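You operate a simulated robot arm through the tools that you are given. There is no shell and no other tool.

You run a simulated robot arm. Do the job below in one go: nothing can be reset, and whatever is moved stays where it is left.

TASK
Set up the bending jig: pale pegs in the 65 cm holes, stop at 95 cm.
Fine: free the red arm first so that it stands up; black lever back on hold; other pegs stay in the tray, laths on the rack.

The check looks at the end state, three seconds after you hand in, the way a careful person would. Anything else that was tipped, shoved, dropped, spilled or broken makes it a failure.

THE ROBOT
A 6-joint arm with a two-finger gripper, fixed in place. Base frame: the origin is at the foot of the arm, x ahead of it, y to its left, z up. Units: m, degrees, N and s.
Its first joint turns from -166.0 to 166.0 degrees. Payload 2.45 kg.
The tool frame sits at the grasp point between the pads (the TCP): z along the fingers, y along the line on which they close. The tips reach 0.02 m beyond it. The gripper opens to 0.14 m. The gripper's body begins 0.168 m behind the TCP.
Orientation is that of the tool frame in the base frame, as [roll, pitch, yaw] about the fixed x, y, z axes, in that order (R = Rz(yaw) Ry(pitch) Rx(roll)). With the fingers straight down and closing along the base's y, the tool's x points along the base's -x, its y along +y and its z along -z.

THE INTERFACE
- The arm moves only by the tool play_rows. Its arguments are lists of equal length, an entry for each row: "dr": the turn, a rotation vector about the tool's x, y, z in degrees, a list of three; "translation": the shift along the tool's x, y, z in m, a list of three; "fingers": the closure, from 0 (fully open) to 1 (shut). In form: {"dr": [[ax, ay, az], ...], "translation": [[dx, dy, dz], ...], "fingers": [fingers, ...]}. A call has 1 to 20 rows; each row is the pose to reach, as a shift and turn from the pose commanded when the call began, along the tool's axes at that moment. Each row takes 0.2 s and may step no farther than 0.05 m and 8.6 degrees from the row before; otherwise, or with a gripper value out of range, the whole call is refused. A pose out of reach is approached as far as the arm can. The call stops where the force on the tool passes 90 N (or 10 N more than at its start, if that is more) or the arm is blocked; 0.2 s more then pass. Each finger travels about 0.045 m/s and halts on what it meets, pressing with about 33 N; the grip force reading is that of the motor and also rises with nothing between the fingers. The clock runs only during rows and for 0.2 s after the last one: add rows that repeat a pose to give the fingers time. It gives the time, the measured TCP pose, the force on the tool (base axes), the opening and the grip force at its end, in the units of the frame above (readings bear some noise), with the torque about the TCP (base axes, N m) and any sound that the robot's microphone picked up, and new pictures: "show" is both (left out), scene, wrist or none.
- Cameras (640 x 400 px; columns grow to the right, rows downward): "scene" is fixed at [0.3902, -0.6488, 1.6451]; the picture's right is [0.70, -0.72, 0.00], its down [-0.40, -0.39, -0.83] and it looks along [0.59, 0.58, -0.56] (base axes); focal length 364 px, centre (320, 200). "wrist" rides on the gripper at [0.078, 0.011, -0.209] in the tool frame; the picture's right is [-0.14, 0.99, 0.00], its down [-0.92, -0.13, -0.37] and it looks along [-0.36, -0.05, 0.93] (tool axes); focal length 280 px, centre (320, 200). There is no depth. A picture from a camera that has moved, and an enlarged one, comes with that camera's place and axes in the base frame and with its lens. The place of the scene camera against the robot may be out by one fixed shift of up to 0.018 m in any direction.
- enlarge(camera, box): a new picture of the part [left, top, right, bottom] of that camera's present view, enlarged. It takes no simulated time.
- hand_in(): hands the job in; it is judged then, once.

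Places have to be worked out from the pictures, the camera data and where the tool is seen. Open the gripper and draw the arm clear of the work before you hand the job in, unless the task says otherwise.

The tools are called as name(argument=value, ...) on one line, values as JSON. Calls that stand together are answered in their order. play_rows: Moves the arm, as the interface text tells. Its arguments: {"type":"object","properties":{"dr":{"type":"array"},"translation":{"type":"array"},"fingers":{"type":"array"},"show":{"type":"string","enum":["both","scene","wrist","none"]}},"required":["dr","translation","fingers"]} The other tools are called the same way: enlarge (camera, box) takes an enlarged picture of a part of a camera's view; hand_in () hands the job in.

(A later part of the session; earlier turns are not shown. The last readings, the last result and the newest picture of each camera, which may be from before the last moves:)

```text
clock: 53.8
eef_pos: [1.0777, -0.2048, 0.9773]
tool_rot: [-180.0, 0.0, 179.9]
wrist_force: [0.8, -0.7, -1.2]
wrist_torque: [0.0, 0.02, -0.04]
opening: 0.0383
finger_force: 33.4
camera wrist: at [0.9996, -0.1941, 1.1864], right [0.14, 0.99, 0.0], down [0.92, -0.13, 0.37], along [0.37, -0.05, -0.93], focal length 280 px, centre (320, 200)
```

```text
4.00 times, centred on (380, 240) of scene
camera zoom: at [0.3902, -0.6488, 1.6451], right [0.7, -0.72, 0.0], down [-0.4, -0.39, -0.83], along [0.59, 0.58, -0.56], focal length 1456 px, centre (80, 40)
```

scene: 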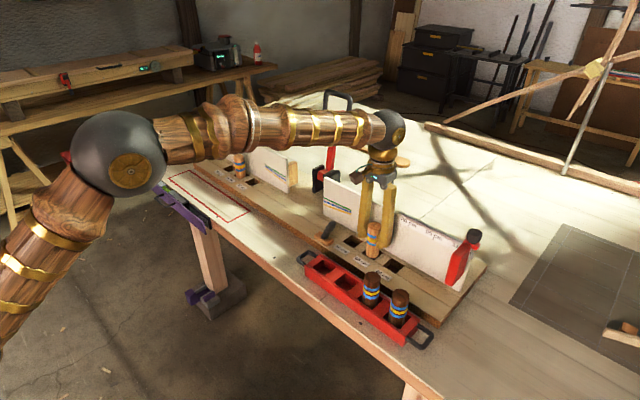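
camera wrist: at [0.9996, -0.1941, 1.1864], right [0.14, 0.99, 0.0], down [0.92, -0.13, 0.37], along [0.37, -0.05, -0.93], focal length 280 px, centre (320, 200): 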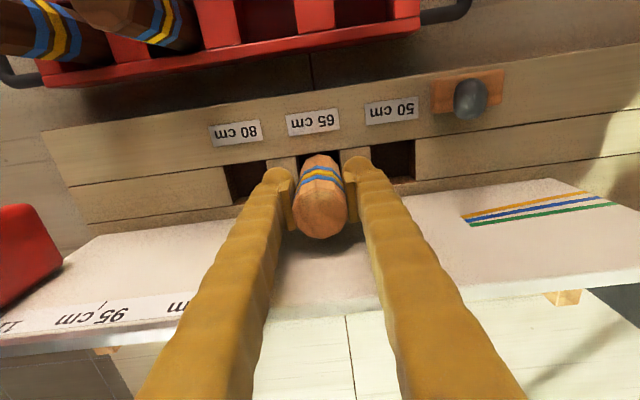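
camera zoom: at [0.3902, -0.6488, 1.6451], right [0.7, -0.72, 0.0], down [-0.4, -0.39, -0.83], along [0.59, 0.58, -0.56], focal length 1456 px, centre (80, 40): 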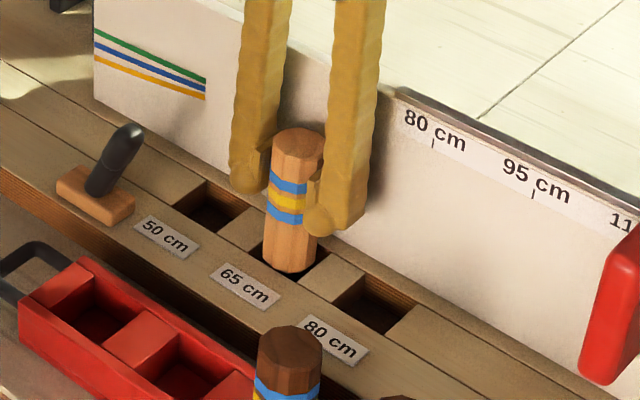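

It is going in without contact. I'll continue down to the floor in small steps, stopping at the depth where the first peg touched.

play_rows(dr=[[0, 0, 0], [0, 0, 0], [0, 0, 0], [0, 0, 0], [0, 0, 0], [0, 0, 0], [0, 0, 0], [0, 0, 0], [0, 0, 0], [0, 0, 0]], translation=[[0, 0, 0.003], [0, 0, 0.006], [0, 0, 0.009], [0, 0, 0.012], [0, 0, 0.015], [0, 0, 0.018], [0, 0, 0.0195], [0, 0, 0.021], [0, 0, 0.0225], [0, 0, 0.0225]], fingers=[1, 1, 1, 1, 1, 1, 1, 1, 1, 1], show="none")

```text
clock: 56.0
eef_pos: [1.0786, -0.2054, 0.9566]
tool_rot: [-180.0, 0.1, 179.9]
wrist_force: [4.5, 2.7, 33.6]
wrist_torque: [0.08, -0.25, 0.02]
opening: 0.0384
finger_force: 32.9
```

Contact at 34 N means the second peg is seated. I'll ease off, open, and rise straight up.

play_rows(dr=[[0, 0, 0], [0, 0, 0], [0, 0, 0], [0, 0, 0], [0, 0, 0], [0, 0, 0], [0, 0, 0], [0, 0, 0], [0, 0, 0], [0, 0, 0], [0, 0, 0]], translation=[[0, 0, -0.0015], [0, 0, -0.0015], [0, 0, -0.0015], [0, 0, -0.0015], [0, 0, -0.0015], [0, 0, -0.02], [0, 0, -0.04], [0, 0, -0.06], [0, 0, -0.09], [0, 0, -0.13], [0, 0, -0.17]], fingers=[1, 0.5, 0.5, 0.5, 0.5, 0.5, 0.5, 0.5, 0.5, 0.5, 0.5])

enlarge(camera="scene", box=[320, 180, 440, 290])

enlarge(camera="wrist", box=[0, 150, 300, 350])

```text
clock: 58.4
eef_pos: [1.0788, -0.2069, 1.125]
tool_rot: [-179.9, -0.1, 179.9]
wrist_force: [0.5, -0.8, 0.4]
wrist_torque: [0.0, 0.02, -0.01]
opening: 0.0699
finger_force: 0.1
camera wrist: at [1.0022, -0.1956, 1.3331], right [0.14, 0.99, 0.0], down [0.92, -0.13, 0.37], along [0.36, -0.05, -0.93], focal length 280 px, centre (320, 200)
```

scene: 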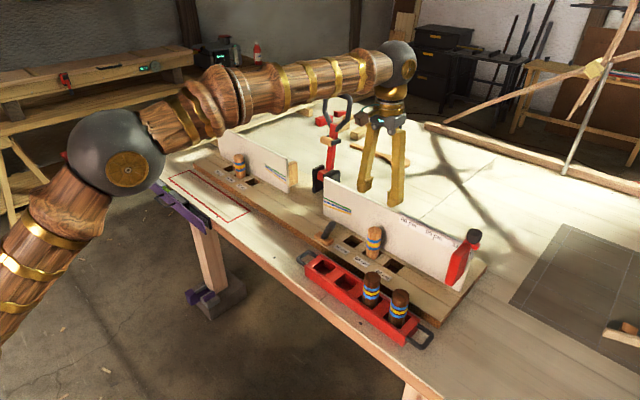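
wrist: 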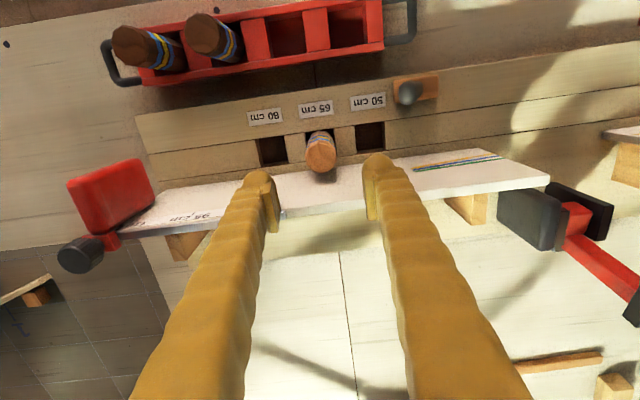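

```text
3.64 times, centred on (380, 235) of scene
camera zoom: at [0.3902, -0.6488, 1.6451], right [0.7, -0.72, 0.0], down [-0.4, -0.39, -0.83], along [0.59, 0.58, -0.56], focal length 1324 px, centre (102, 73)
```

zoom: 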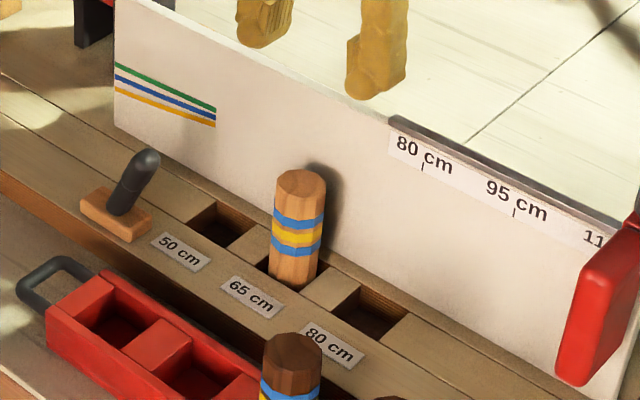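

```text
2.00 times, centred on (150, 250) of wrist
camera zoom: at [1.0022, -0.1956, 1.3331], right [0.14, 0.99, 0.0], down [0.92, -0.13, 0.37], along [0.36, -0.05, -0.93], focal length 561 px, centre (660, 100)
```

zoom: 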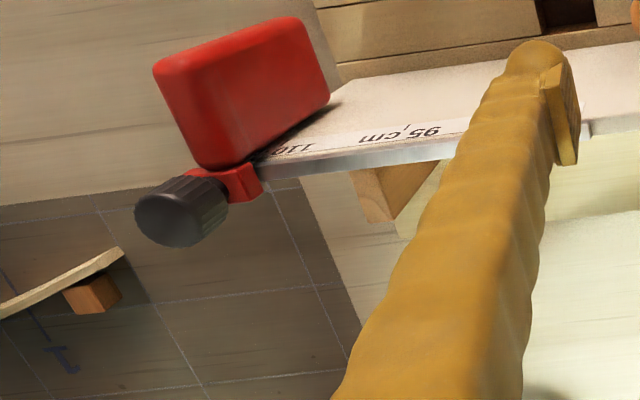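

Both pale pegs now stand in the 65 cm holes. The stop's face toward the jig is near y ≈ -0.43 (110 cm), and the 95 tick should be at y ≈ -0.355. I'll move above the stop for a close look at the knob and bracket.

play_rows(dr=[[0, 0, 0], [0, 0, 0], [0, 0, 0], [0, 0, 0], [0, 0, 0], [0, 0, 0], [0, 0, 0], [0, 0, 0]], translation=[[0.01, -0.02, -0.03], [0.02, -0.06, -0.05], [0.03, -0.1, -0.06], [0.03, -0.14, -0.06], [0.03, -0.18, -0.06], [0.03, -0.21, -0.06], [0.03, -0.21, -0.06], [0.03, -0.21, -0.06]], fingers=[0, 0, 0, 0, 0, 0, 0, 0])

enlarge(camera="wrist", box=[200, 80, 440, 260])

enlarge(camera="scene", box=[400, 190, 500, 310])

```text
clock: 60.2
eef_pos: [1.048, -0.4146, 1.1837]
tool_rot: [179.9, 0.1, -180.0]
wrist_force: [0.5, 0.7, -0.2]
wrist_torque: [0.01, 0.0, 0.01]
opening: 0.1399
finger_force: 0.1
camera wrist: at [0.9702, -0.404, 1.3932], right [0.14, 0.99, 0.0], down [0.92, -0.13, 0.37], along [0.36, -0.05, -0.93], focal length 280 px, centre (320, 200)
```

scene: 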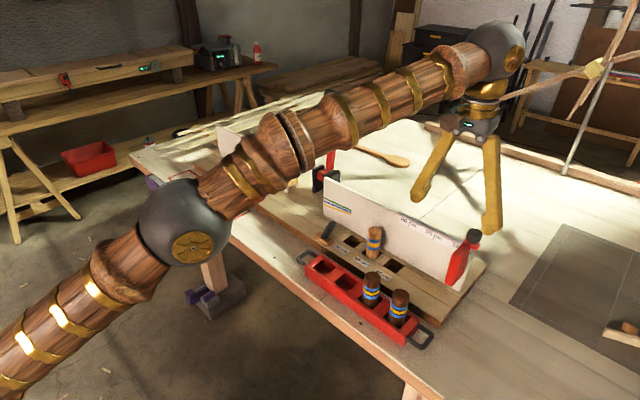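
wrist: 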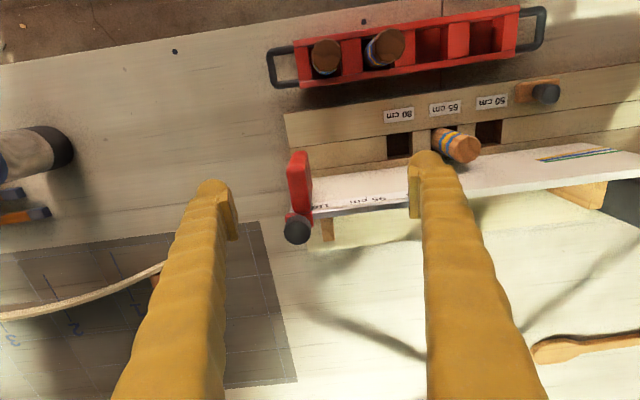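

```text
2.22 times, centred on (320, 170) of wrist
camera zoom: at [0.9702, -0.404, 1.3932], right [0.14, 0.99, 0.0], down [0.92, -0.13, 0.37], along [0.36, -0.05, -0.93], focal length 623 px, centre (320, 267)
```

zoom: 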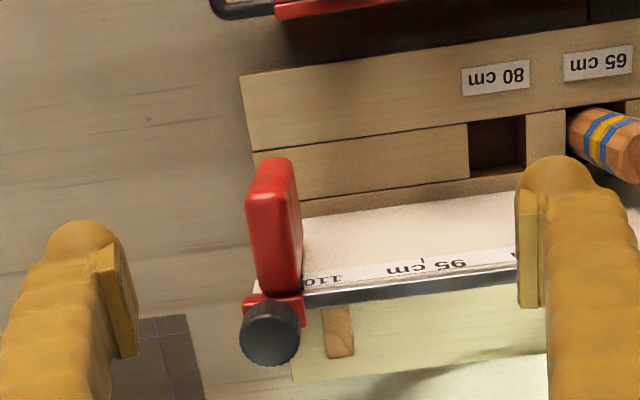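

```text
3.33 times, centred on (450, 250) of scene
camera zoom: at [0.3902, -0.6488, 1.6451], right [0.7, -0.72, 0.0], down [-0.4, -0.39, -0.83], along [0.59, 0.58, -0.56], focal length 1213 px, centre (-113, 33)
```

zoom: 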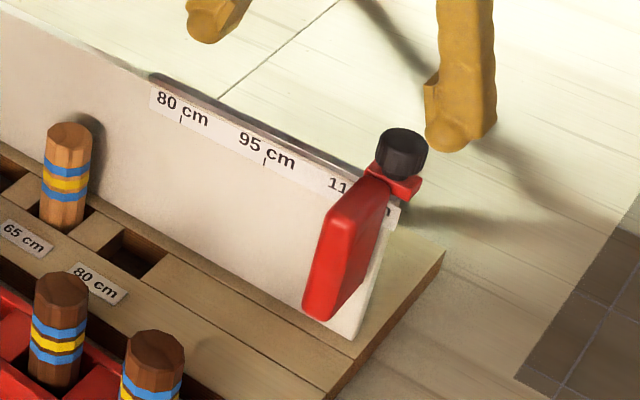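

This view shows the stop clearly from above: a narrow red plate in front of the fence and a black ribbed knob on a bracket over the rail. I'll zoom further on the knob and on the scale ticks.

enlarge(camera="wrist", box=[275, 140, 345, 255])

enlarge(camera="wrist", box=[300, 170, 420, 230])

enlarge(camera="scene", box=[430, 210, 500, 300])

```text
3.48 times, centred on (310, 198) of wrist
camera zoom: at [0.9702, -0.404, 1.3932], right [0.14, 0.99, 0.0], down [0.92, -0.13, 0.37], along [0.36, -0.05, -0.93], focal length 975 px, centre (355, 209)
```

zoom: 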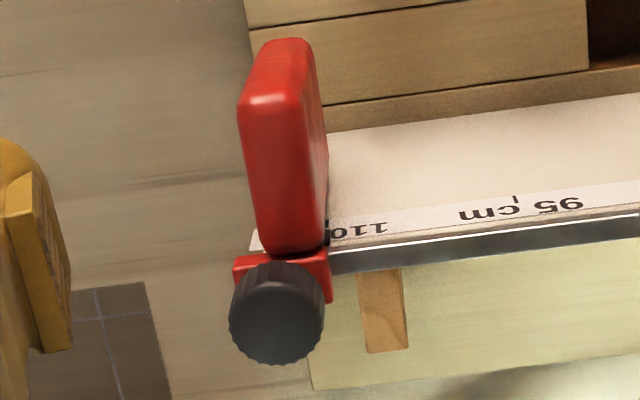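

```text
5.33 times, centred on (360, 200) of wrist
camera zoom: at [0.9702, -0.404, 1.3932], right [0.14, 0.99, 0.0], down [0.92, -0.13, 0.37], along [0.36, -0.05, -0.93], focal length 1495 px, centre (107, 200)
```

zoom: 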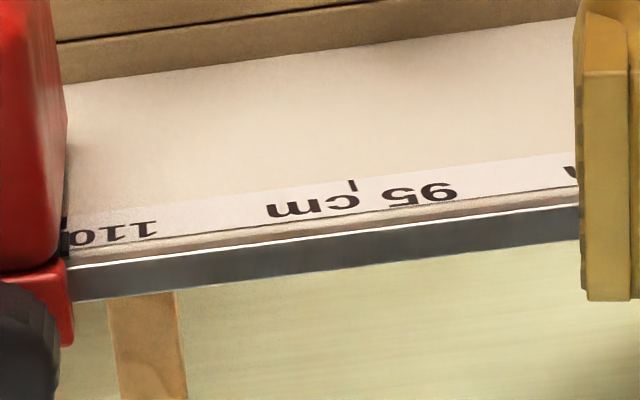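

```text
4.44 times, centred on (465, 255) of scene
camera zoom: at [0.3902, -0.6488, 1.6451], right [0.7, -0.72, 0.0], down [-0.4, -0.39, -0.83], along [0.59, 0.58, -0.56], focal length 1618 px, centre (-324, -44)
```

zoom: 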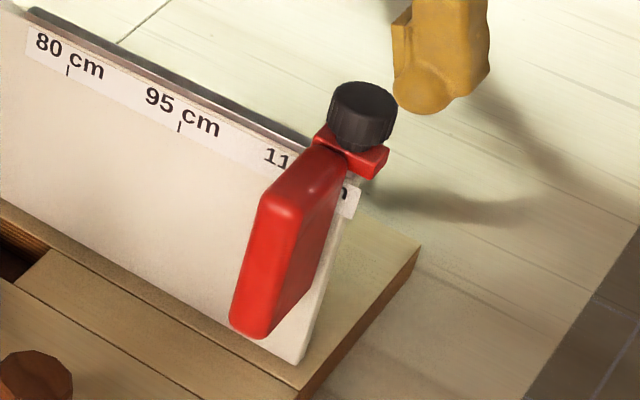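

The stop's +y face lines up with the 110 tick, and the 95 tick is 0.075 m further in +y. The plate spans x 1.054–1.112, y about -0.459 to -0.433 and z 0.988–1.068. I'll lower the half-open fingers around it without closing yet.

play_rows(dr=[[0, 0, 0], [0, 0, 0], [0, 0, 0], [0, 0, 0], [0, 0, 0], [0, 0, 0], [0, 0, 0], [0, 0, 0], [0, 0, 0], [0, 0, 0]], translation=[[-0.01, -0.015, 0.01], [-0.0235, -0.031, 0.02], [-0.0235, -0.031, 0.03], [-0.0235, -0.031, 0.045], [-0.0235, -0.031, 0.06], [-0.0235, -0.031, 0.08], [-0.0235, -0.031, 0.1], [-0.0235, -0.031, 0.12], [-0.0235, -0.031, 0.14], [-0.0235, -0.031, 0.14]], fingers=[0.5, 0.5, 0.5, 0.5, 0.5, 0.5, 0.5, 0.5, 0.5, 0.5])

enlarge(camera="wrist", box=[230, 100, 420, 260])

enlarge(camera="scene", box=[410, 190, 510, 310])

```text
clock: 62.4
eef_pos: [1.0664, -0.4459, 1.0811]
tool_rot: [178.3, -4.5, -179.9]
wrist_force: [1.0, 0.2, -0.3]
wrist_torque: [0.02, -0.02, 0.01]
opening: 0.07
finger_force: 0.0
out of reach, approached as far as the arm can: row 2, 3, 4, 6, 7, 8, 9, 10
camera wrist: at [1.0045, -0.4397, 1.2946], right [0.14, 0.99, 0.02], down [0.95, -0.14, 0.29], along [0.29, -0.02, -0.96], focal length 280 px, centre (320, 200)
```

scene: 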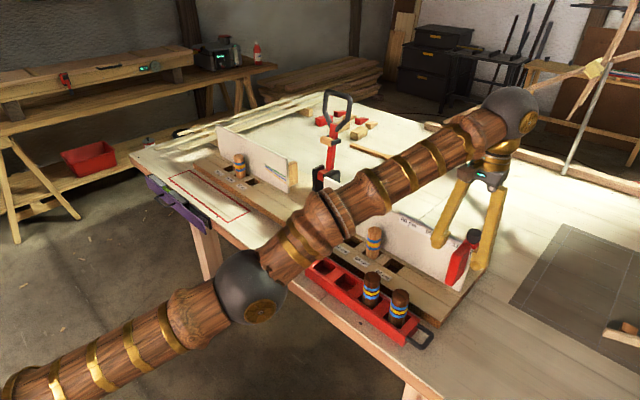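
wrist: 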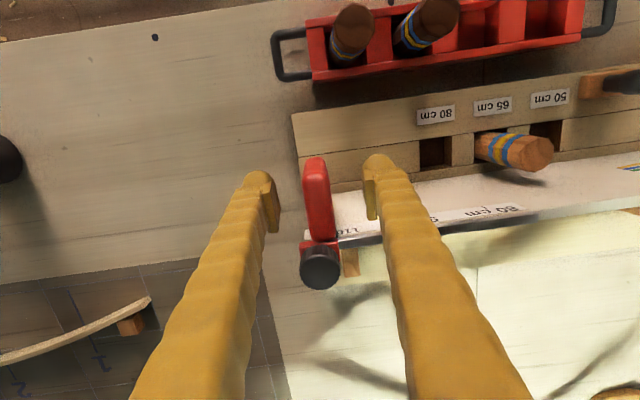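

```text
2.50 times, centred on (325, 180) of wrist
camera zoom: at [1.0045, -0.4397, 1.2946], right [0.14, 0.99, 0.02], down [0.95, -0.14, 0.29], along [0.29, -0.02, -0.96], focal length 701 px, centre (308, 250)
```

zoom: 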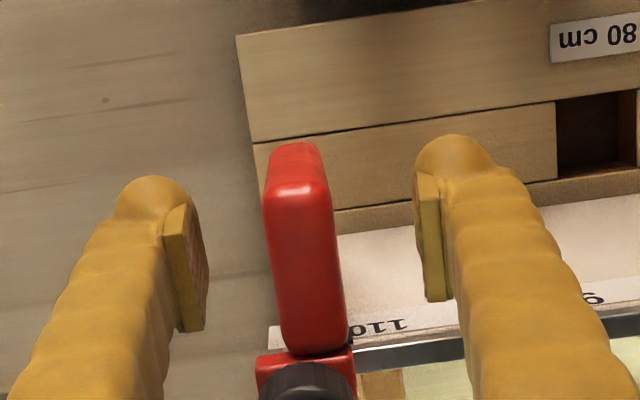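

```text
3.33 times, centred on (460, 250) of scene
camera zoom: at [0.3902, -0.6488, 1.6451], right [0.7, -0.72, 0.0], down [-0.4, -0.39, -0.83], along [0.59, 0.58, -0.56], focal length 1213 px, centre (-147, 33)
```

zoom: 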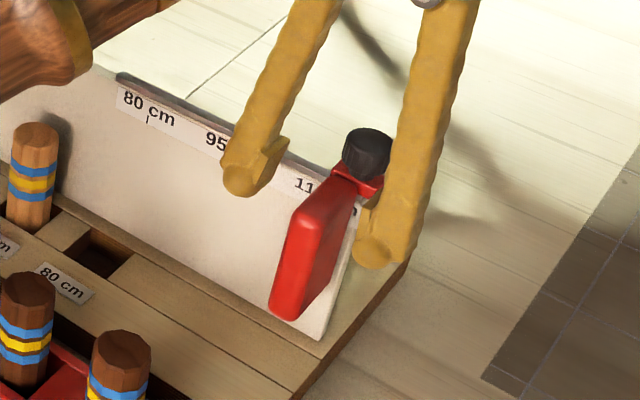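

The arm got stuck near full stretch. It tilted about 4.5° and stopped at (1.066, -0.446, 1.081), touching nothing. I'll pull back in x and undo the tilt, so I can then go lower and come in along +x.

play_rows(dr=[[0.8, -2.2, 0], [1.7, -4.5, 0], [1.7, -4.5, 0], [1.7, -4.5, 0]], translation=[[0.025, 0.0002, -0.006], [0.05, 0.0003, -0.012], [0.0677, 0.0004, -0.0137], [0.0677, 0.0004, -0.0137]], fingers=[0.5, 0.5, 0.5, 0.5])

```text
clock: 63.4
eef_pos: [1.0505, -0.4617, 1.1344]
tool_rot: [179.0, -1.6, 179.9]
wrist_force: [0.0, -0.4, 0.0]
wrist_torque: [-0.02, 0.0, -0.01]
opening: 0.0699
finger_force: 0.1
out of reach, approached as far as the arm can: row 1, 2, 3, 4
camera wrist: at [0.9785, -0.4532, 1.3456], right [0.14, 0.99, 0.01], down [0.93, -0.13, 0.34], along [0.34, -0.03, -0.94], focal length 280 px, centre (320, 200)
```

scene: 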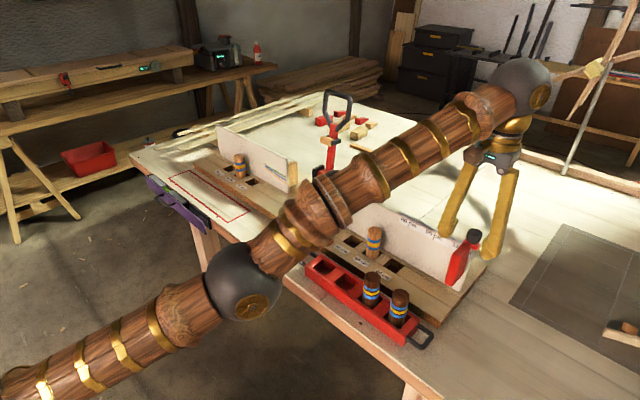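
wrist: 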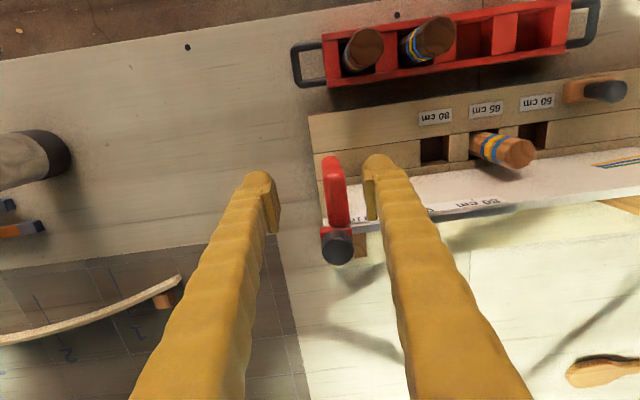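

The arm is still fully stretched and drifted up to (1.051, -0.462, 1.134). Nothing was touched. I'll draw it back radially inward in small steps to bend the elbow again, and undo the small tilt.

play_rows(dr=[[0.3, -0.5, 0], [0.6, -1.0, 0], [1.0, -1.6, 0], [1.0, -1.6, 0], [1.0, -1.6, 0], [1.0, -1.6, 0], [1.0, -1.6, 0]], translation=[[0.012, 0.005, -0.002], [0.024, 0.01, -0.004], [0.04, 0.017, -0.006], [0.055, 0.024, -0.008], [0.07, 0.03, -0.01], [0.085, 0.037, -0.012], [0.085, 0.037, -0.012]], fingers=[0.5, 0.5, 0.5, 0.5, 0.5, 0.5, 0.5])

```text
clock: 65.0
eef_pos: [1.0372, -0.4592, 1.1932]
tool_rot: [-179.5, 0.8, 179.9]
wrist_force: [-0.4, -1.0, 0.0]
wrist_torque: [0.02, 0.03, 0.0]
opening: 0.07
finger_force: 0.1
out of reach, approached as far as the arm can: row 1, 2, 3, 4, 5, 6, 7
camera wrist: at [0.9561, -0.4473, 1.4004], right [0.14, 0.99, -0.01], down [0.91, -0.13, 0.38], along [0.38, -0.06, -0.92], focal length 280 px, centre (320, 200)
```

scene: 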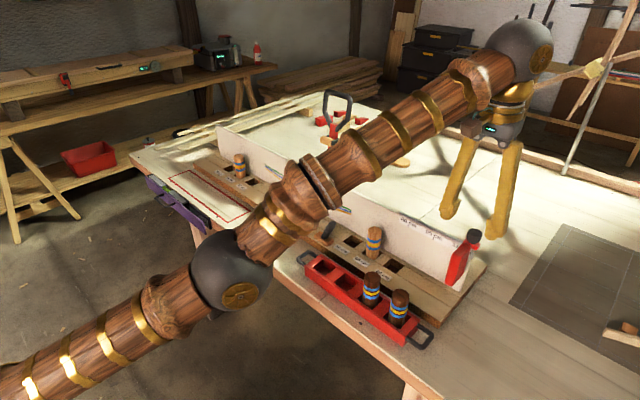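
wrist: 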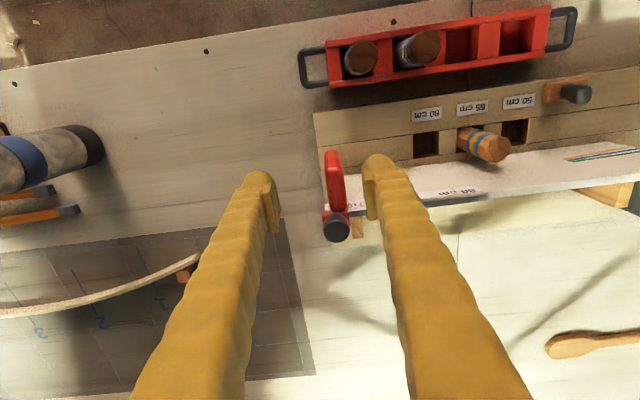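

It still behaves as a straight arm: pulling inward only swings it upward. Going straight down should bend the elbow on the right branch, since there is more reach lower down and clear space below the tips. I'll lower about 5 cm.

play_rows(dr=[[0, 0, 0], [0, 0, 0], [-0.25, 0.4, 0], [-0.5, 0.8, 0], [-0.5, 0.8, 0], [-0.5, 0.8, 0]], translation=[[0, 0, 0.01], [0, 0, 0.02], [0, 0, 0.03], [0, 0, 0.04], [0, 0, 0.05], [0, 0, 0.05]], fingers=[0.5, 0.5, 0.5, 0.5, 0.5, 0.5], show="scene")

```text
clock: 66.4
eef_pos: [1.0441, -0.4622, 1.1569]
tool_rot: [179.5, -0.7, 180.0]
wrist_force: [0.3, 0.2, 0.1]
wrist_torque: [0.0, -0.04, -0.02]
opening: 0.0699
finger_force: 0.0
out of reach, approached as far as the arm can: row 1, 2, 3, 4, 5, 6
```

scene: 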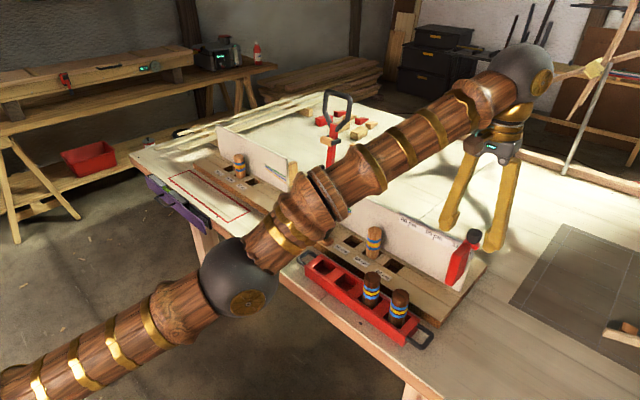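

The elbow still isn't bending. I'll try retracting along the arm's own line, inward and slightly downward. That area is clear, with nothing above z ≈ 1.0 around x 0.92–1.0.

play_rows(dr=[[0, 0, 0], [0, 0, 0], [0, 0, 0], [0, 0, 0], [0, 0, 0], [0, 0, 0], [0, 0, 0]], translation=[[0.0132, 0.0056, 0.012], [0.0264, 0.0112, 0.024], [0.04, 0.017, 0.034], [0.053, 0.0224, 0.042], [0.066, 0.028, 0.05], [0.08, 0.034, 0.056], [0.08, 0.034, 0.056]], fingers=[0.5, 0.5, 0.5, 0.5, 0.5, 0.5, 0.5], show="scene")

```text
clock: 68.0
eef_pos: [1.0444, -0.4648, 1.1565]
tool_rot: [179.6, -0.7, 180.0]
wrist_force: [0.6, 0.2, 0.0]
wrist_torque: [0.0, 0.03, 0.01]
opening: 0.0701
finger_force: 0.1
out of reach, approached as far as the arm can: row 1, 2, 3, 4, 5, 6, 7
```

scene: 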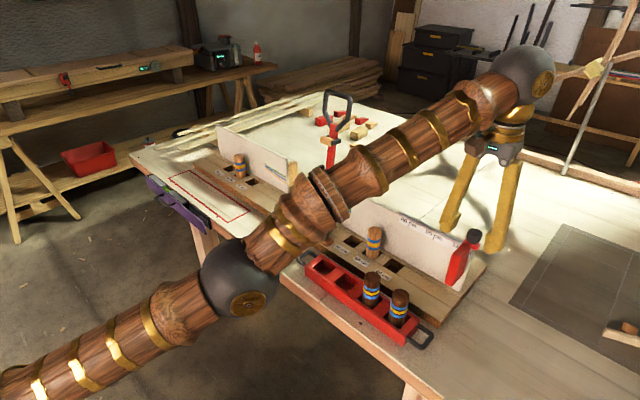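

The arm didn't move at all. The elbow has slipped slightly onto the wrong side of straight and is blocked there, because the forearm now looks steeper than the upper arm. I'll first stretch outward past straight, then step down, so it should fold back onto the normal side. The space below the tips is clear.

play_rows(dr=[[0, 0, 0], [0, 0, 0], [0, 0, 0], [0, 0, 0], [0, 0, 0], [0, 0, 0]], translation=[[-0.012, -0.0053, -0.009], [-0.024, -0.0106, -0.018], [-0.024, -0.0106, -0.018], [-0.024, -0.0106, -0.018], [-0.018, -0.008, 0.029], [-0.018, -0.008, 0.029]], fingers=[0.5, 0.5, 0.5, 0.5, 0.5, 0.5], show="scene")

```text
clock: 69.4
eef_pos: [1.068, -0.4685, 1.127]
tool_rot: [-179.7, 0.8, 180.0]
wrist_force: [0.3, 0.6, -0.4]
wrist_torque: [-0.01, 0.03, -0.03]
opening: 0.0699
finger_force: 0.1
out of reach, approached as far as the arm can: row 1, 2, 3, 4
```

scene: 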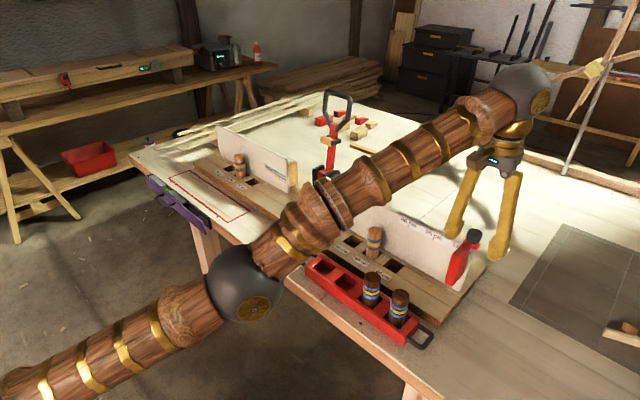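

The arm is responsive again, but the elbow now sags below the shoulder–wrist line. I'll stretch it fully straight first, outward and slightly up where it's clear, and read that boundary pose. Then I'll fold it from there with an upward step.

play_rows(dr=[[0, 0, 0], [0, 0, 0], [0, 0, 0], [0, 0, 0]], translation=[[-0.018, -0.008, -0.014], [-0.036, -0.016, -0.028], [-0.036, -0.016, -0.028], [-0.036, -0.016, -0.028]], fingers=[0.5, 0.5, 0.5, 0.5], show="scene")

```text
clock: 70.4
eef_pos: [1.0666, -0.4675, 1.1383]
tool_rot: [-179.6, 1.0, 180.0]
wrist_force: [0.6, 0.7, 0.5]
wrist_torque: [-0.02, 0.02, 0.0]
opening: 0.0701
finger_force: 0.1
out of reach, approached as far as the arm can: row 1, 2, 3, 4
```

scene: 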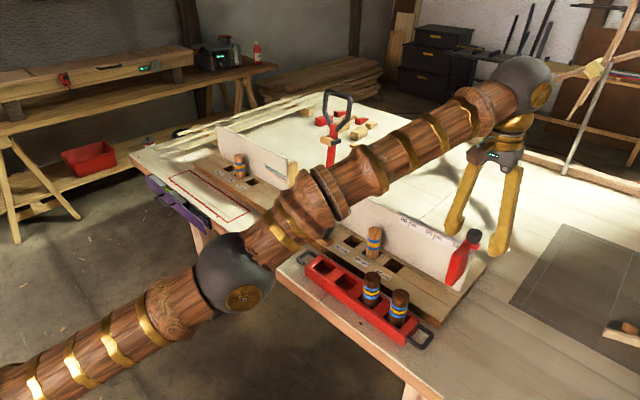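

The straight boundary is at (1.067, -0.468, 1.138). From here I'll make one clear up-and-inward step so the elbow folds to the normal, upper side.

play_rows(dr=[[0, 0, 0], [0, 0, 0]], translation=[[0.0298, 0.0132, -0.026], [0.0298, 0.0132, -0.026]], fingers=[0.5, 0.5], show="scene")

```text
clock: 71.0
eef_pos: [1.0442, -0.4587, 1.1665]
tool_rot: [179.7, -0.3, 180.0]
wrist_force: [0.7, 0.2, 0.2]
wrist_torque: [0.04, -0.03, 0.01]
opening: 0.0697
finger_force: 0.1
out of reach, approached as far as the arm can: row 1, 2
```

scene: 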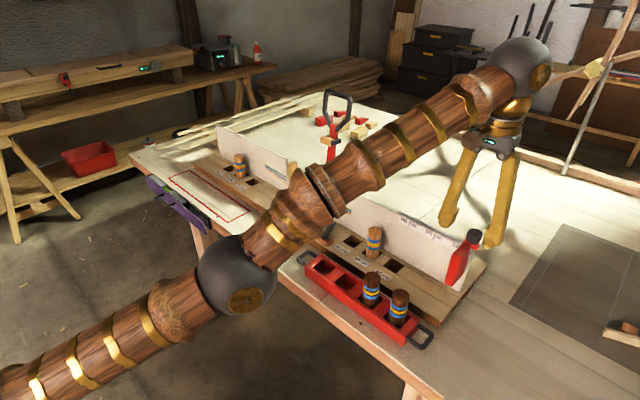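

The numbers confirm the arm is exactly straight, a dead point where pulling inward does nothing. Tilting the tool inward about the wrist will force the elbow to bend upward, so I'll tilt 16° while swinging the TCP inward and then retract. That takes it over free space near (0.93, -0.41, 1.15).

play_rows(dr=[[-3.2, 7.3, 0], [-6.4, 14.6, 0], [-6.4, 14.6, 0], [-6.4, 14.6, 0], [-6.4, 14.6, 0], [-6.4, 14.6, 0]], translation=[[0.0407, 0.0179, -0.0031], [0.0807, 0.0355, -0.0124], [0.0922, 0.0406, -0.0044], [0.1037, 0.0457, 0.0036], [0.1152, 0.0508, 0.0116], [0.1152, 0.0508, 0.0116]], fingers=[0.5, 0.5, 0.5, 0.5, 0.5, 0.5], show="scene")

```text
clock: 72.4
eef_pos: [0.9285, -0.4079, 1.1546]
tool_rot: [173.8, -13.6, -179.3]
wrist_force: [-0.4, -0.5, -0.6]
wrist_torque: [0.02, 0.03, -0.02]
opening: 0.0698
finger_force: 0.0
out of reach, approached as far as the arm can: row 2
```

scene: 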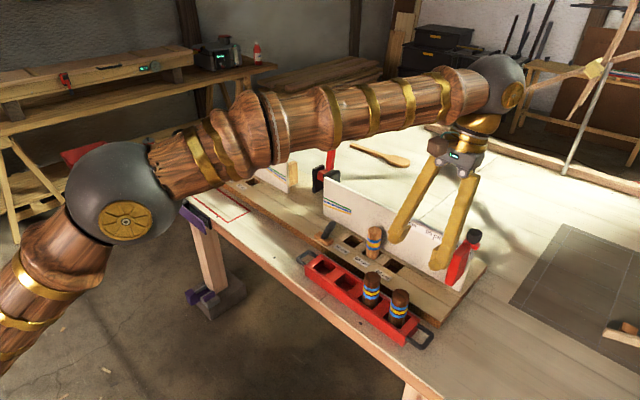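

The elbow has folded back to its normal upper side, and the TCP is at (0.929, -0.408, 1.155). I'll now restore the tool to straight down in two steps without shifting the TCP.

play_rows(dr=[[3.3, -7.4, 0], [6.7, -14.9, 0], [6.7, -14.9, 0]], translation=[[0, 0, 0], [0, 0, 0], [0, 0, 0]], fingers=[0.5, 0.5, 0.5])

```text
clock: 73.2
eef_pos: [0.9296, -0.4078, 1.1546]
tool_rot: [-179.3, 1.2, -180.0]
wrist_force: [0.0, 0.4, -0.8]
wrist_torque: [-0.03, 0.02, -0.02]
opening: 0.07
finger_force: 0.2
camera wrist: at [0.8469, -0.394, 1.3608], right [0.14, 0.99, -0.01], down [0.91, -0.12, 0.39], along [0.39, -0.06, -0.92], focal length 280 px, centre (320, 200)
```

scene: 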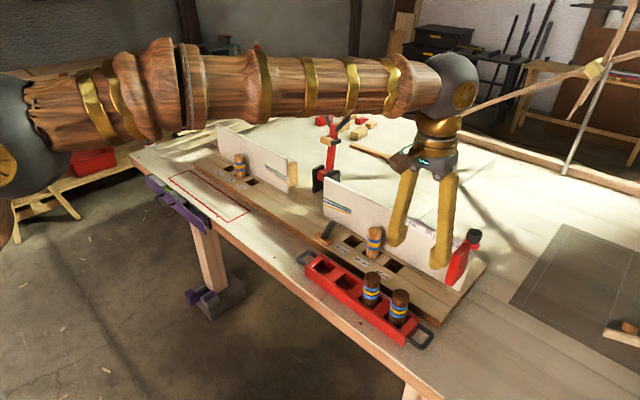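
wrist: 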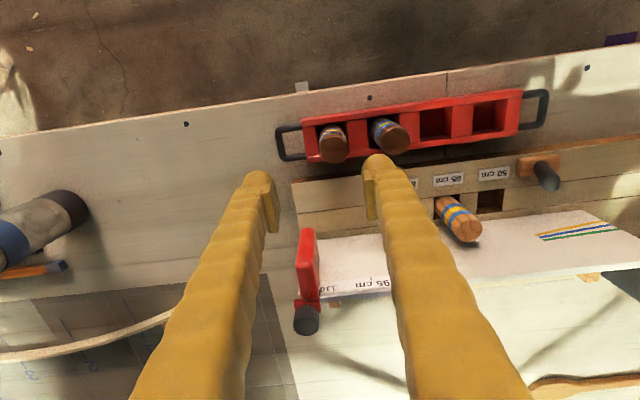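

The tool is nearly straight down with the elbow properly up. I'll go down to z ≈ 1.045 in front of the plate at (0.99, -0.446), where reach is comfortable, and remove the last degree of tilt.

play_rows(dr=[[-0.2, 0.3, 0], [-0.4, 0.6, 0], [-0.6, 0.9, 0], [-0.7, 1.2, 0], [-0.7, 1.2, 0]], translation=[[-0.0145, -0.0092, 0.0278], [-0.029, -0.0185, 0.0556], [-0.0436, -0.0277, 0.0835], [-0.0581, -0.0369, 0.1113], [-0.0581, -0.0369, 0.1113]], fingers=[0.5, 0.5, 0.5, 0.5, 0.5])

enlarge(camera="wrist", box=[230, 100, 420, 300])

```text
clock: 74.4
eef_pos: [0.9895, -0.4465, 1.0451]
tool_rot: [-179.9, 0.2, 180.0]
wrist_force: [0.1, -0.5, 0.4]
wrist_torque: [0.01, -0.01, 0.01]
opening: 0.0701
finger_force: 0.1
camera wrist: at [0.9114, -0.4349, 1.2538], right [0.14, 0.99, 0.0], down [0.92, -0.13, 0.37], along [0.37, -0.05, -0.93], focal length 280 px, centre (320, 200)
```

scene: 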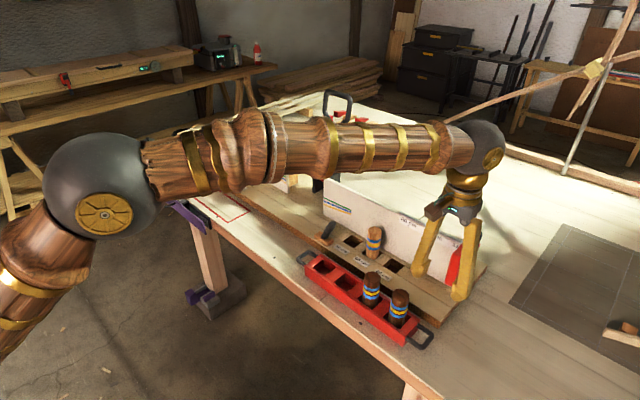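
wrist: 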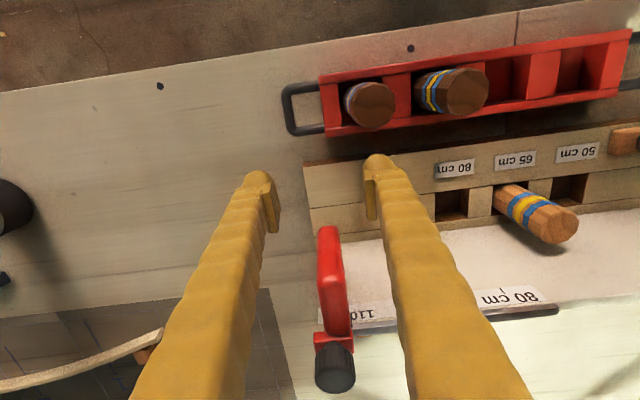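

```text
2.00 times, centred on (325, 200) of wrist
camera zoom: at [0.9114, -0.4349, 1.2538], right [0.14, 0.99, 0.0], down [0.92, -0.13, 0.37], along [0.37, -0.05, -0.93], focal length 561 px, centre (310, 200)
```

zoom: 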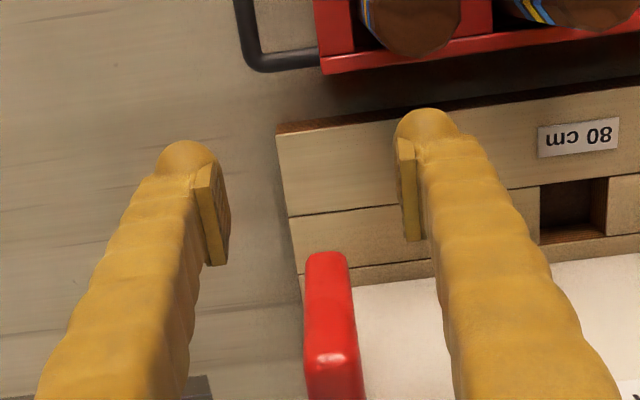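

The plate sits centred between the fingers at y ≈ -0.446, with its front at x ≈ 1.053. I'll advance to x ≈ 1.072 and close gently on the plate.

play_rows(dr=[[0, 0, 0], [0, 0, 0], [0, 0, 0], [0, 0, 0], [0, 0, 0], [0, 0, 0], [0, 0, 0], [0, 0, 0], [0, 0, 0], [0, 0, 0]], translation=[[-0.02, 0, 0], [-0.04, 0, 0], [-0.06, 0, 0], [-0.0825, 0, 0], [-0.0825, 0, 0], [-0.0825, 0, 0], [-0.0825, 0, 0], [-0.0825, 0, 0], [-0.0825, 0, 0], [-0.0825, 0, 0]], fingers=[0.5, 0.5, 0.5, 0.5, 0.5, 0.8, 0.9, 1, 1, 1])

enlarge(camera="wrist", box=[230, 100, 420, 260])

enlarge(camera="scene", box=[410, 190, 510, 310])

```text
clock: 76.6
eef_pos: [1.0709, -0.4462, 1.0434]
tool_rot: [180.0, 0.2, 180.0]
wrist_force: [2.1, -1.4, -0.1]
wrist_torque: [-0.01, -0.01, -0.02]
opening: 0.023
finger_force: 43.2
camera wrist: at [0.9934, -0.4351, 1.2521], right [0.14, 0.99, 0.0], down [0.92, -0.13, 0.37], along [0.37, -0.05, -0.93], focal length 280 px, centre (320, 200)
```

scene: 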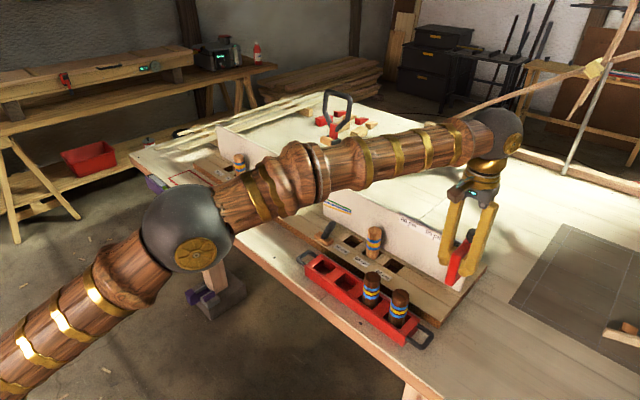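
wrist: 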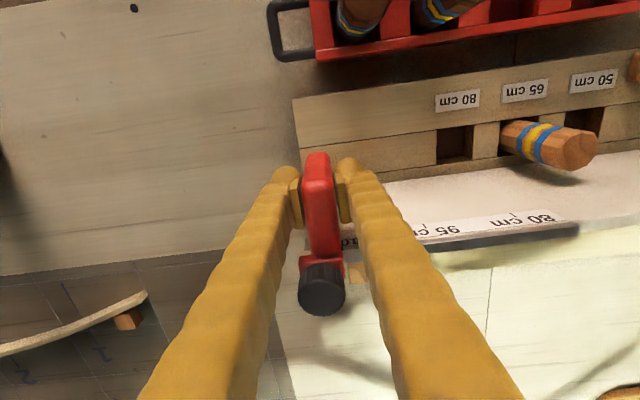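

```text
2.50 times, centred on (325, 180) of wrist
camera zoom: at [0.9934, -0.4351, 1.2521], right [0.14, 0.99, 0.0], down [0.92, -0.13, 0.37], along [0.37, -0.05, -0.93], focal length 701 px, centre (308, 250)
```

zoom: 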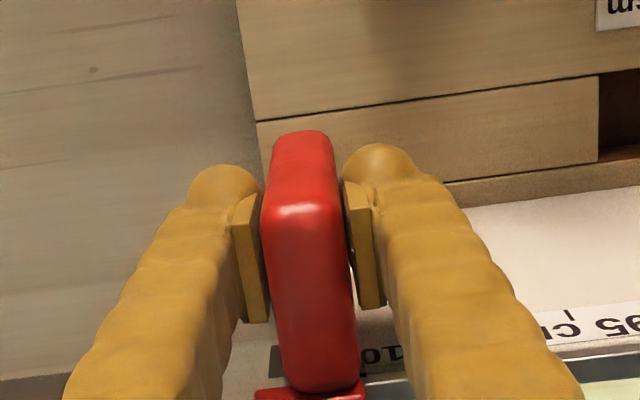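

```text
3.33 times, centred on (460, 250) of scene
camera zoom: at [0.3902, -0.6488, 1.6451], right [0.7, -0.72, 0.0], down [-0.4, -0.39, -0.83], along [0.59, 0.58, -0.56], focal length 1213 px, centre (-147, 33)
```

zoom: 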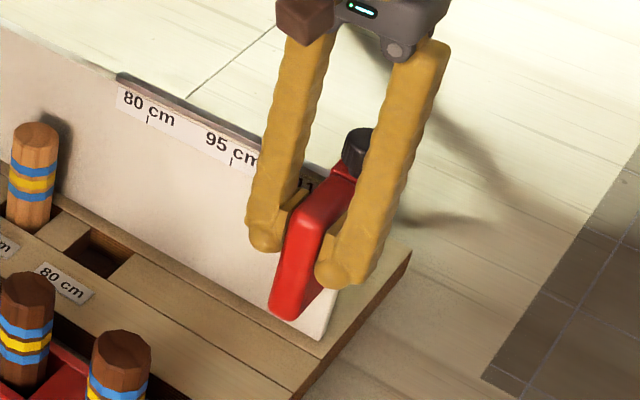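

The plate is held at a 0.023 m opening with its +y face at about y = -0.4345, which agrees with my reading of the 110 tick. I'll test-slide 6 mm toward +y and read the force.

play_rows(dr=[[0, 0, 0], [0, 0, 0], [0, 0, 0], [0, 0, 0]], translation=[[0, 0.002, 0], [0, 0.004, 0], [0, 0.006, 0], [0, 0.006, 0]], fingers=[1, 1, 1, 1])

enlarge(camera="wrist", box=[230, 100, 420, 260])

```text
clock: 77.6
eef_pos: [1.0708, -0.4405, 1.0436]
tool_rot: [-180.0, 0.0, 179.9]
wrist_force: [-23.3, -0.9, -8.1]
wrist_torque: [-0.01, 0.31, 0.01]
opening: 0.023
finger_force: 44.8
camera wrist: at [0.9938, -0.4291, 1.2523], right [0.14, 0.99, 0.0], down [0.92, -0.13, 0.37], along [0.36, -0.05, -0.93], focal length 280 px, centre (320, 200)
```

scene: 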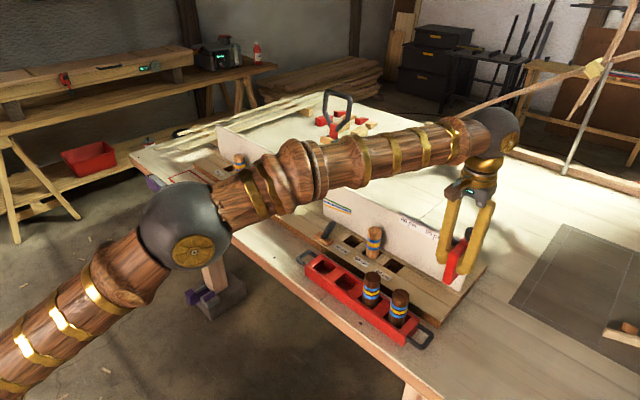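
wrist: 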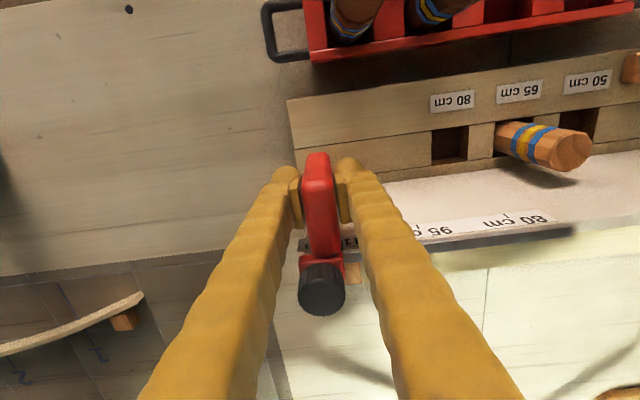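

```text
2.50 times, centred on (325, 180) of wrist
camera zoom: at [0.9938, -0.4291, 1.2523], right [0.14, 0.99, 0.0], down [0.92, -0.13, 0.37], along [0.36, -0.05, -0.93], focal length 701 px, centre (308, 250)
```

zoom: 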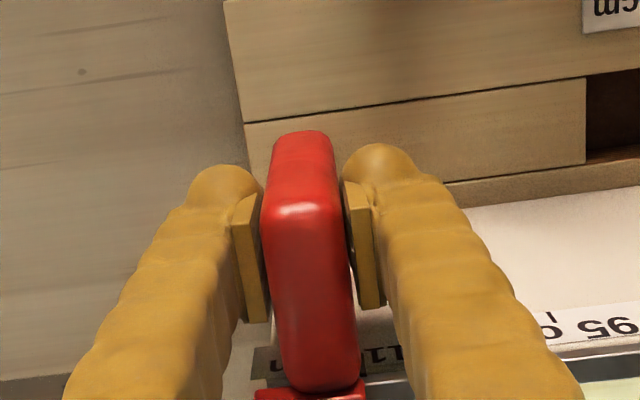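

The stop slides freely with the gripper, and the 110 tick is now exposed. There's about 23 N pushing in -x, so I'll ease off 1 mm in x while sliding on by another 5 cm.

play_rows(dr=[[0, 0, 0], [0, 0, 0], [0, 0, 0], [0, 0, 0], [0, 0, 0], [0, 0, 0], [0, 0, 0], [0, 0, 0], [0, 0, 0], [0, 0, 0], [0, 0, 0]], translation=[[0.0005, 0.002, 0], [0.001, 0.007, 0], [0.001, 0.012, 0], [0.001, 0.017, 0], [0.001, 0.022, 0], [0.001, 0.027, 0], [0.001, 0.032, 0], [0.001, 0.037, 0], [0.001, 0.042, 0], [0.001, 0.047, 0], [0.001, 0.047, 0]], fingers=[1, 1, 1, 1, 1, 1, 1, 1, 1, 1, 1])

enlarge(camera="wrist", box=[230, 120, 420, 280])

enlarge(camera="scene", box=[380, 180, 500, 300])

```text
clock: 80.0
eef_pos: [1.0707, -0.3923, 1.0431]
tool_rot: [-179.9, 0.2, 179.9]
wrist_force: [39.8, 0.4, -5.8]
wrist_torque: [0.01, -0.53, 0.01]
opening: 0.023
finger_force: 44.7
camera wrist: at [0.993, -0.3809, 1.2522], right [0.14, 0.99, 0.0], down [0.92, -0.13, 0.37], along [0.37, -0.05, -0.93], focal length 280 px, centre (320, 200)
```

scene: 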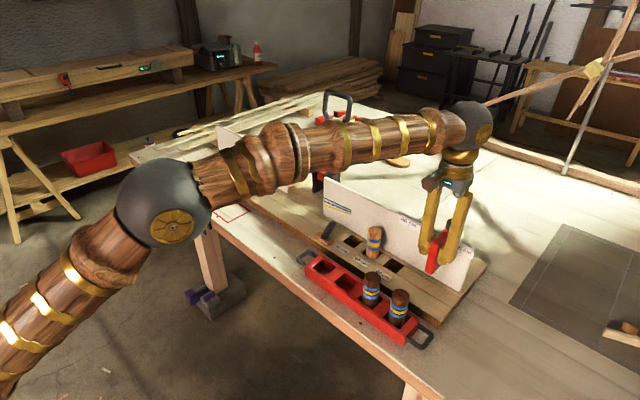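
wrist: 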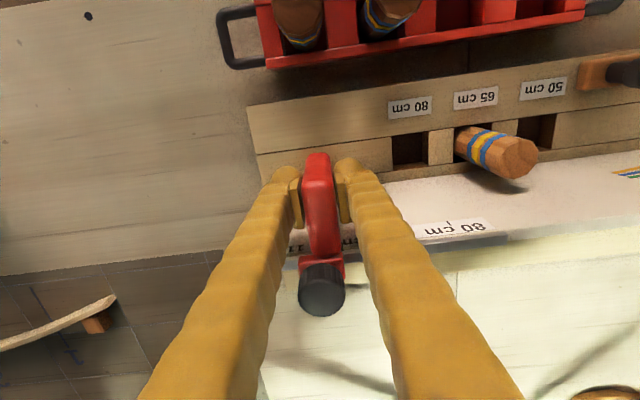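

```text
2.50 times, centred on (325, 200) of wrist
camera zoom: at [0.993, -0.3809, 1.2522], right [0.14, 0.99, 0.0], down [0.92, -0.13, 0.37], along [0.37, -0.05, -0.93], focal length 701 px, centre (308, 200)
```

zoom: 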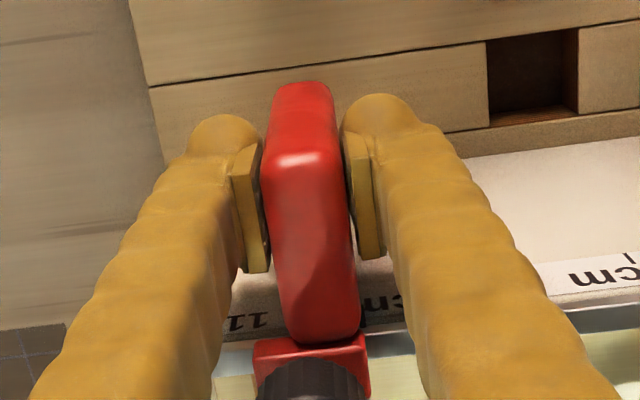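

```text
3.33 times, centred on (440, 240) of scene
camera zoom: at [0.3902, -0.6488, 1.6451], right [0.7, -0.72, 0.0], down [-0.4, -0.39, -0.83], along [0.59, 0.58, -0.56], focal length 1213 px, centre (-80, 67)
```

zoom: 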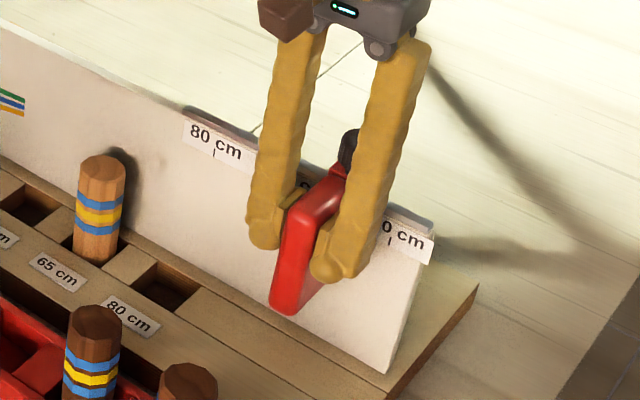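

The stop has slid 0.053 m so far. The x force has swung to +40 N, so the rail is stiff at about 60 N/mm and my 1 mm ease was too much. I'll give back 0.6 mm and slide the remaining 0.022 m.

play_rows(dr=[[0, 0, 0], [0, 0, 0], [0, 0, 0], [0, 0, 0], [0, 0, 0], [0, 0, 0], [0, 0, 0]], translation=[[-0.0006, 0.002, 0], [-0.0006, 0.006, 0], [-0.0006, 0.01, 0], [-0.0006, 0.014, 0], [-0.0006, 0.018, 0], [-0.0006, 0.022, 0], [-0.0006, 0.022, 0]], fingers=[1, 1, 1, 1, 1, 1, 1])

enlarge(camera="wrist", box=[230, 120, 420, 280])

enlarge(camera="scene", box=[380, 180, 480, 300])

```text
clock: 81.6
eef_pos: [1.0708, -0.3703, 1.0443]
tool_rot: [-180.0, 0.0, 180.0]
wrist_force: [-23.6, 0.2, -11.9]
wrist_torque: [0.01, 0.4, -0.01]
opening: 0.0231
finger_force: 45.0
camera wrist: at [0.9934, -0.3592, 1.2525], right [0.14, 0.99, 0.0], down [0.92, -0.13, 0.37], along [0.36, -0.05, -0.93], focal length 280 px, centre (320, 200)
```

scene: 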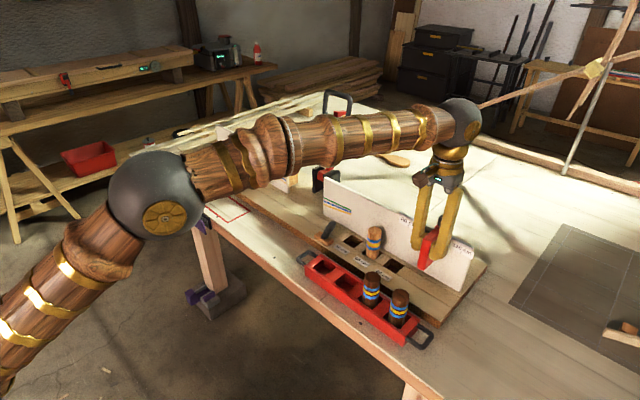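
wrist: 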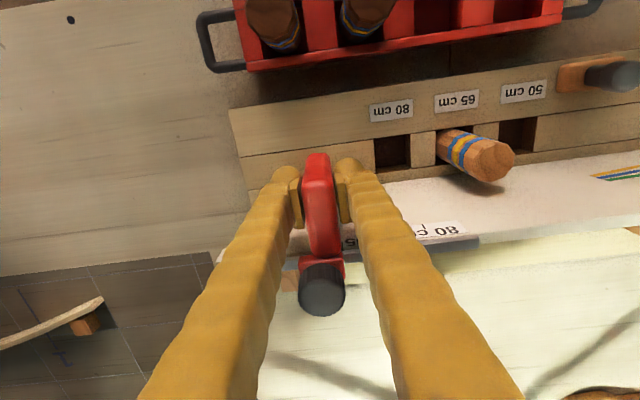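

```text
2.50 times, centred on (325, 200) of wrist
camera zoom: at [0.9934, -0.3592, 1.2525], right [0.14, 0.99, 0.0], down [0.92, -0.13, 0.37], along [0.36, -0.05, -0.93], focal length 701 px, centre (308, 200)
```

zoom: 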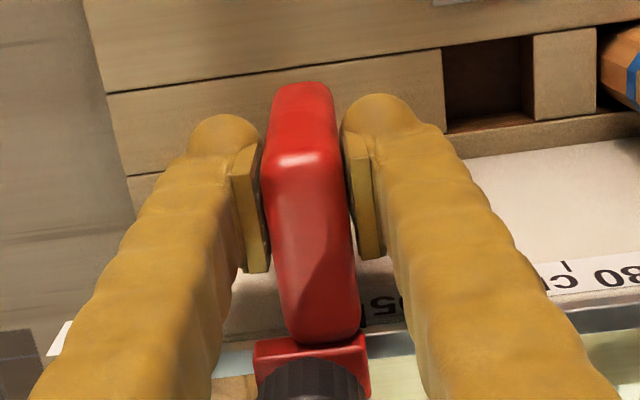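

```text
3.33 times, centred on (430, 240) of scene
camera zoom: at [0.3902, -0.6488, 1.6451], right [0.7, -0.72, 0.0], down [-0.4, -0.39, -0.83], along [0.59, 0.58, -0.56], focal length 1213 px, centre (-47, 67)
```

zoom: 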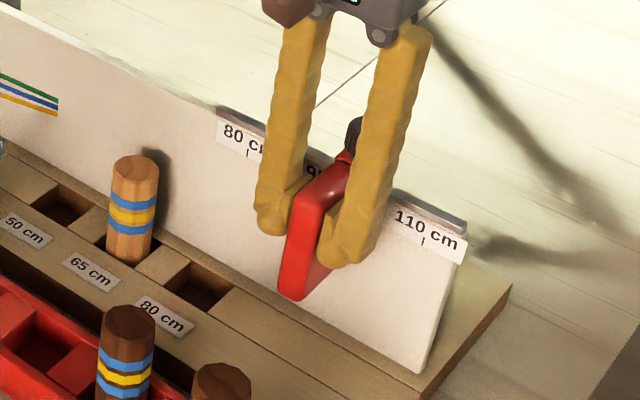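

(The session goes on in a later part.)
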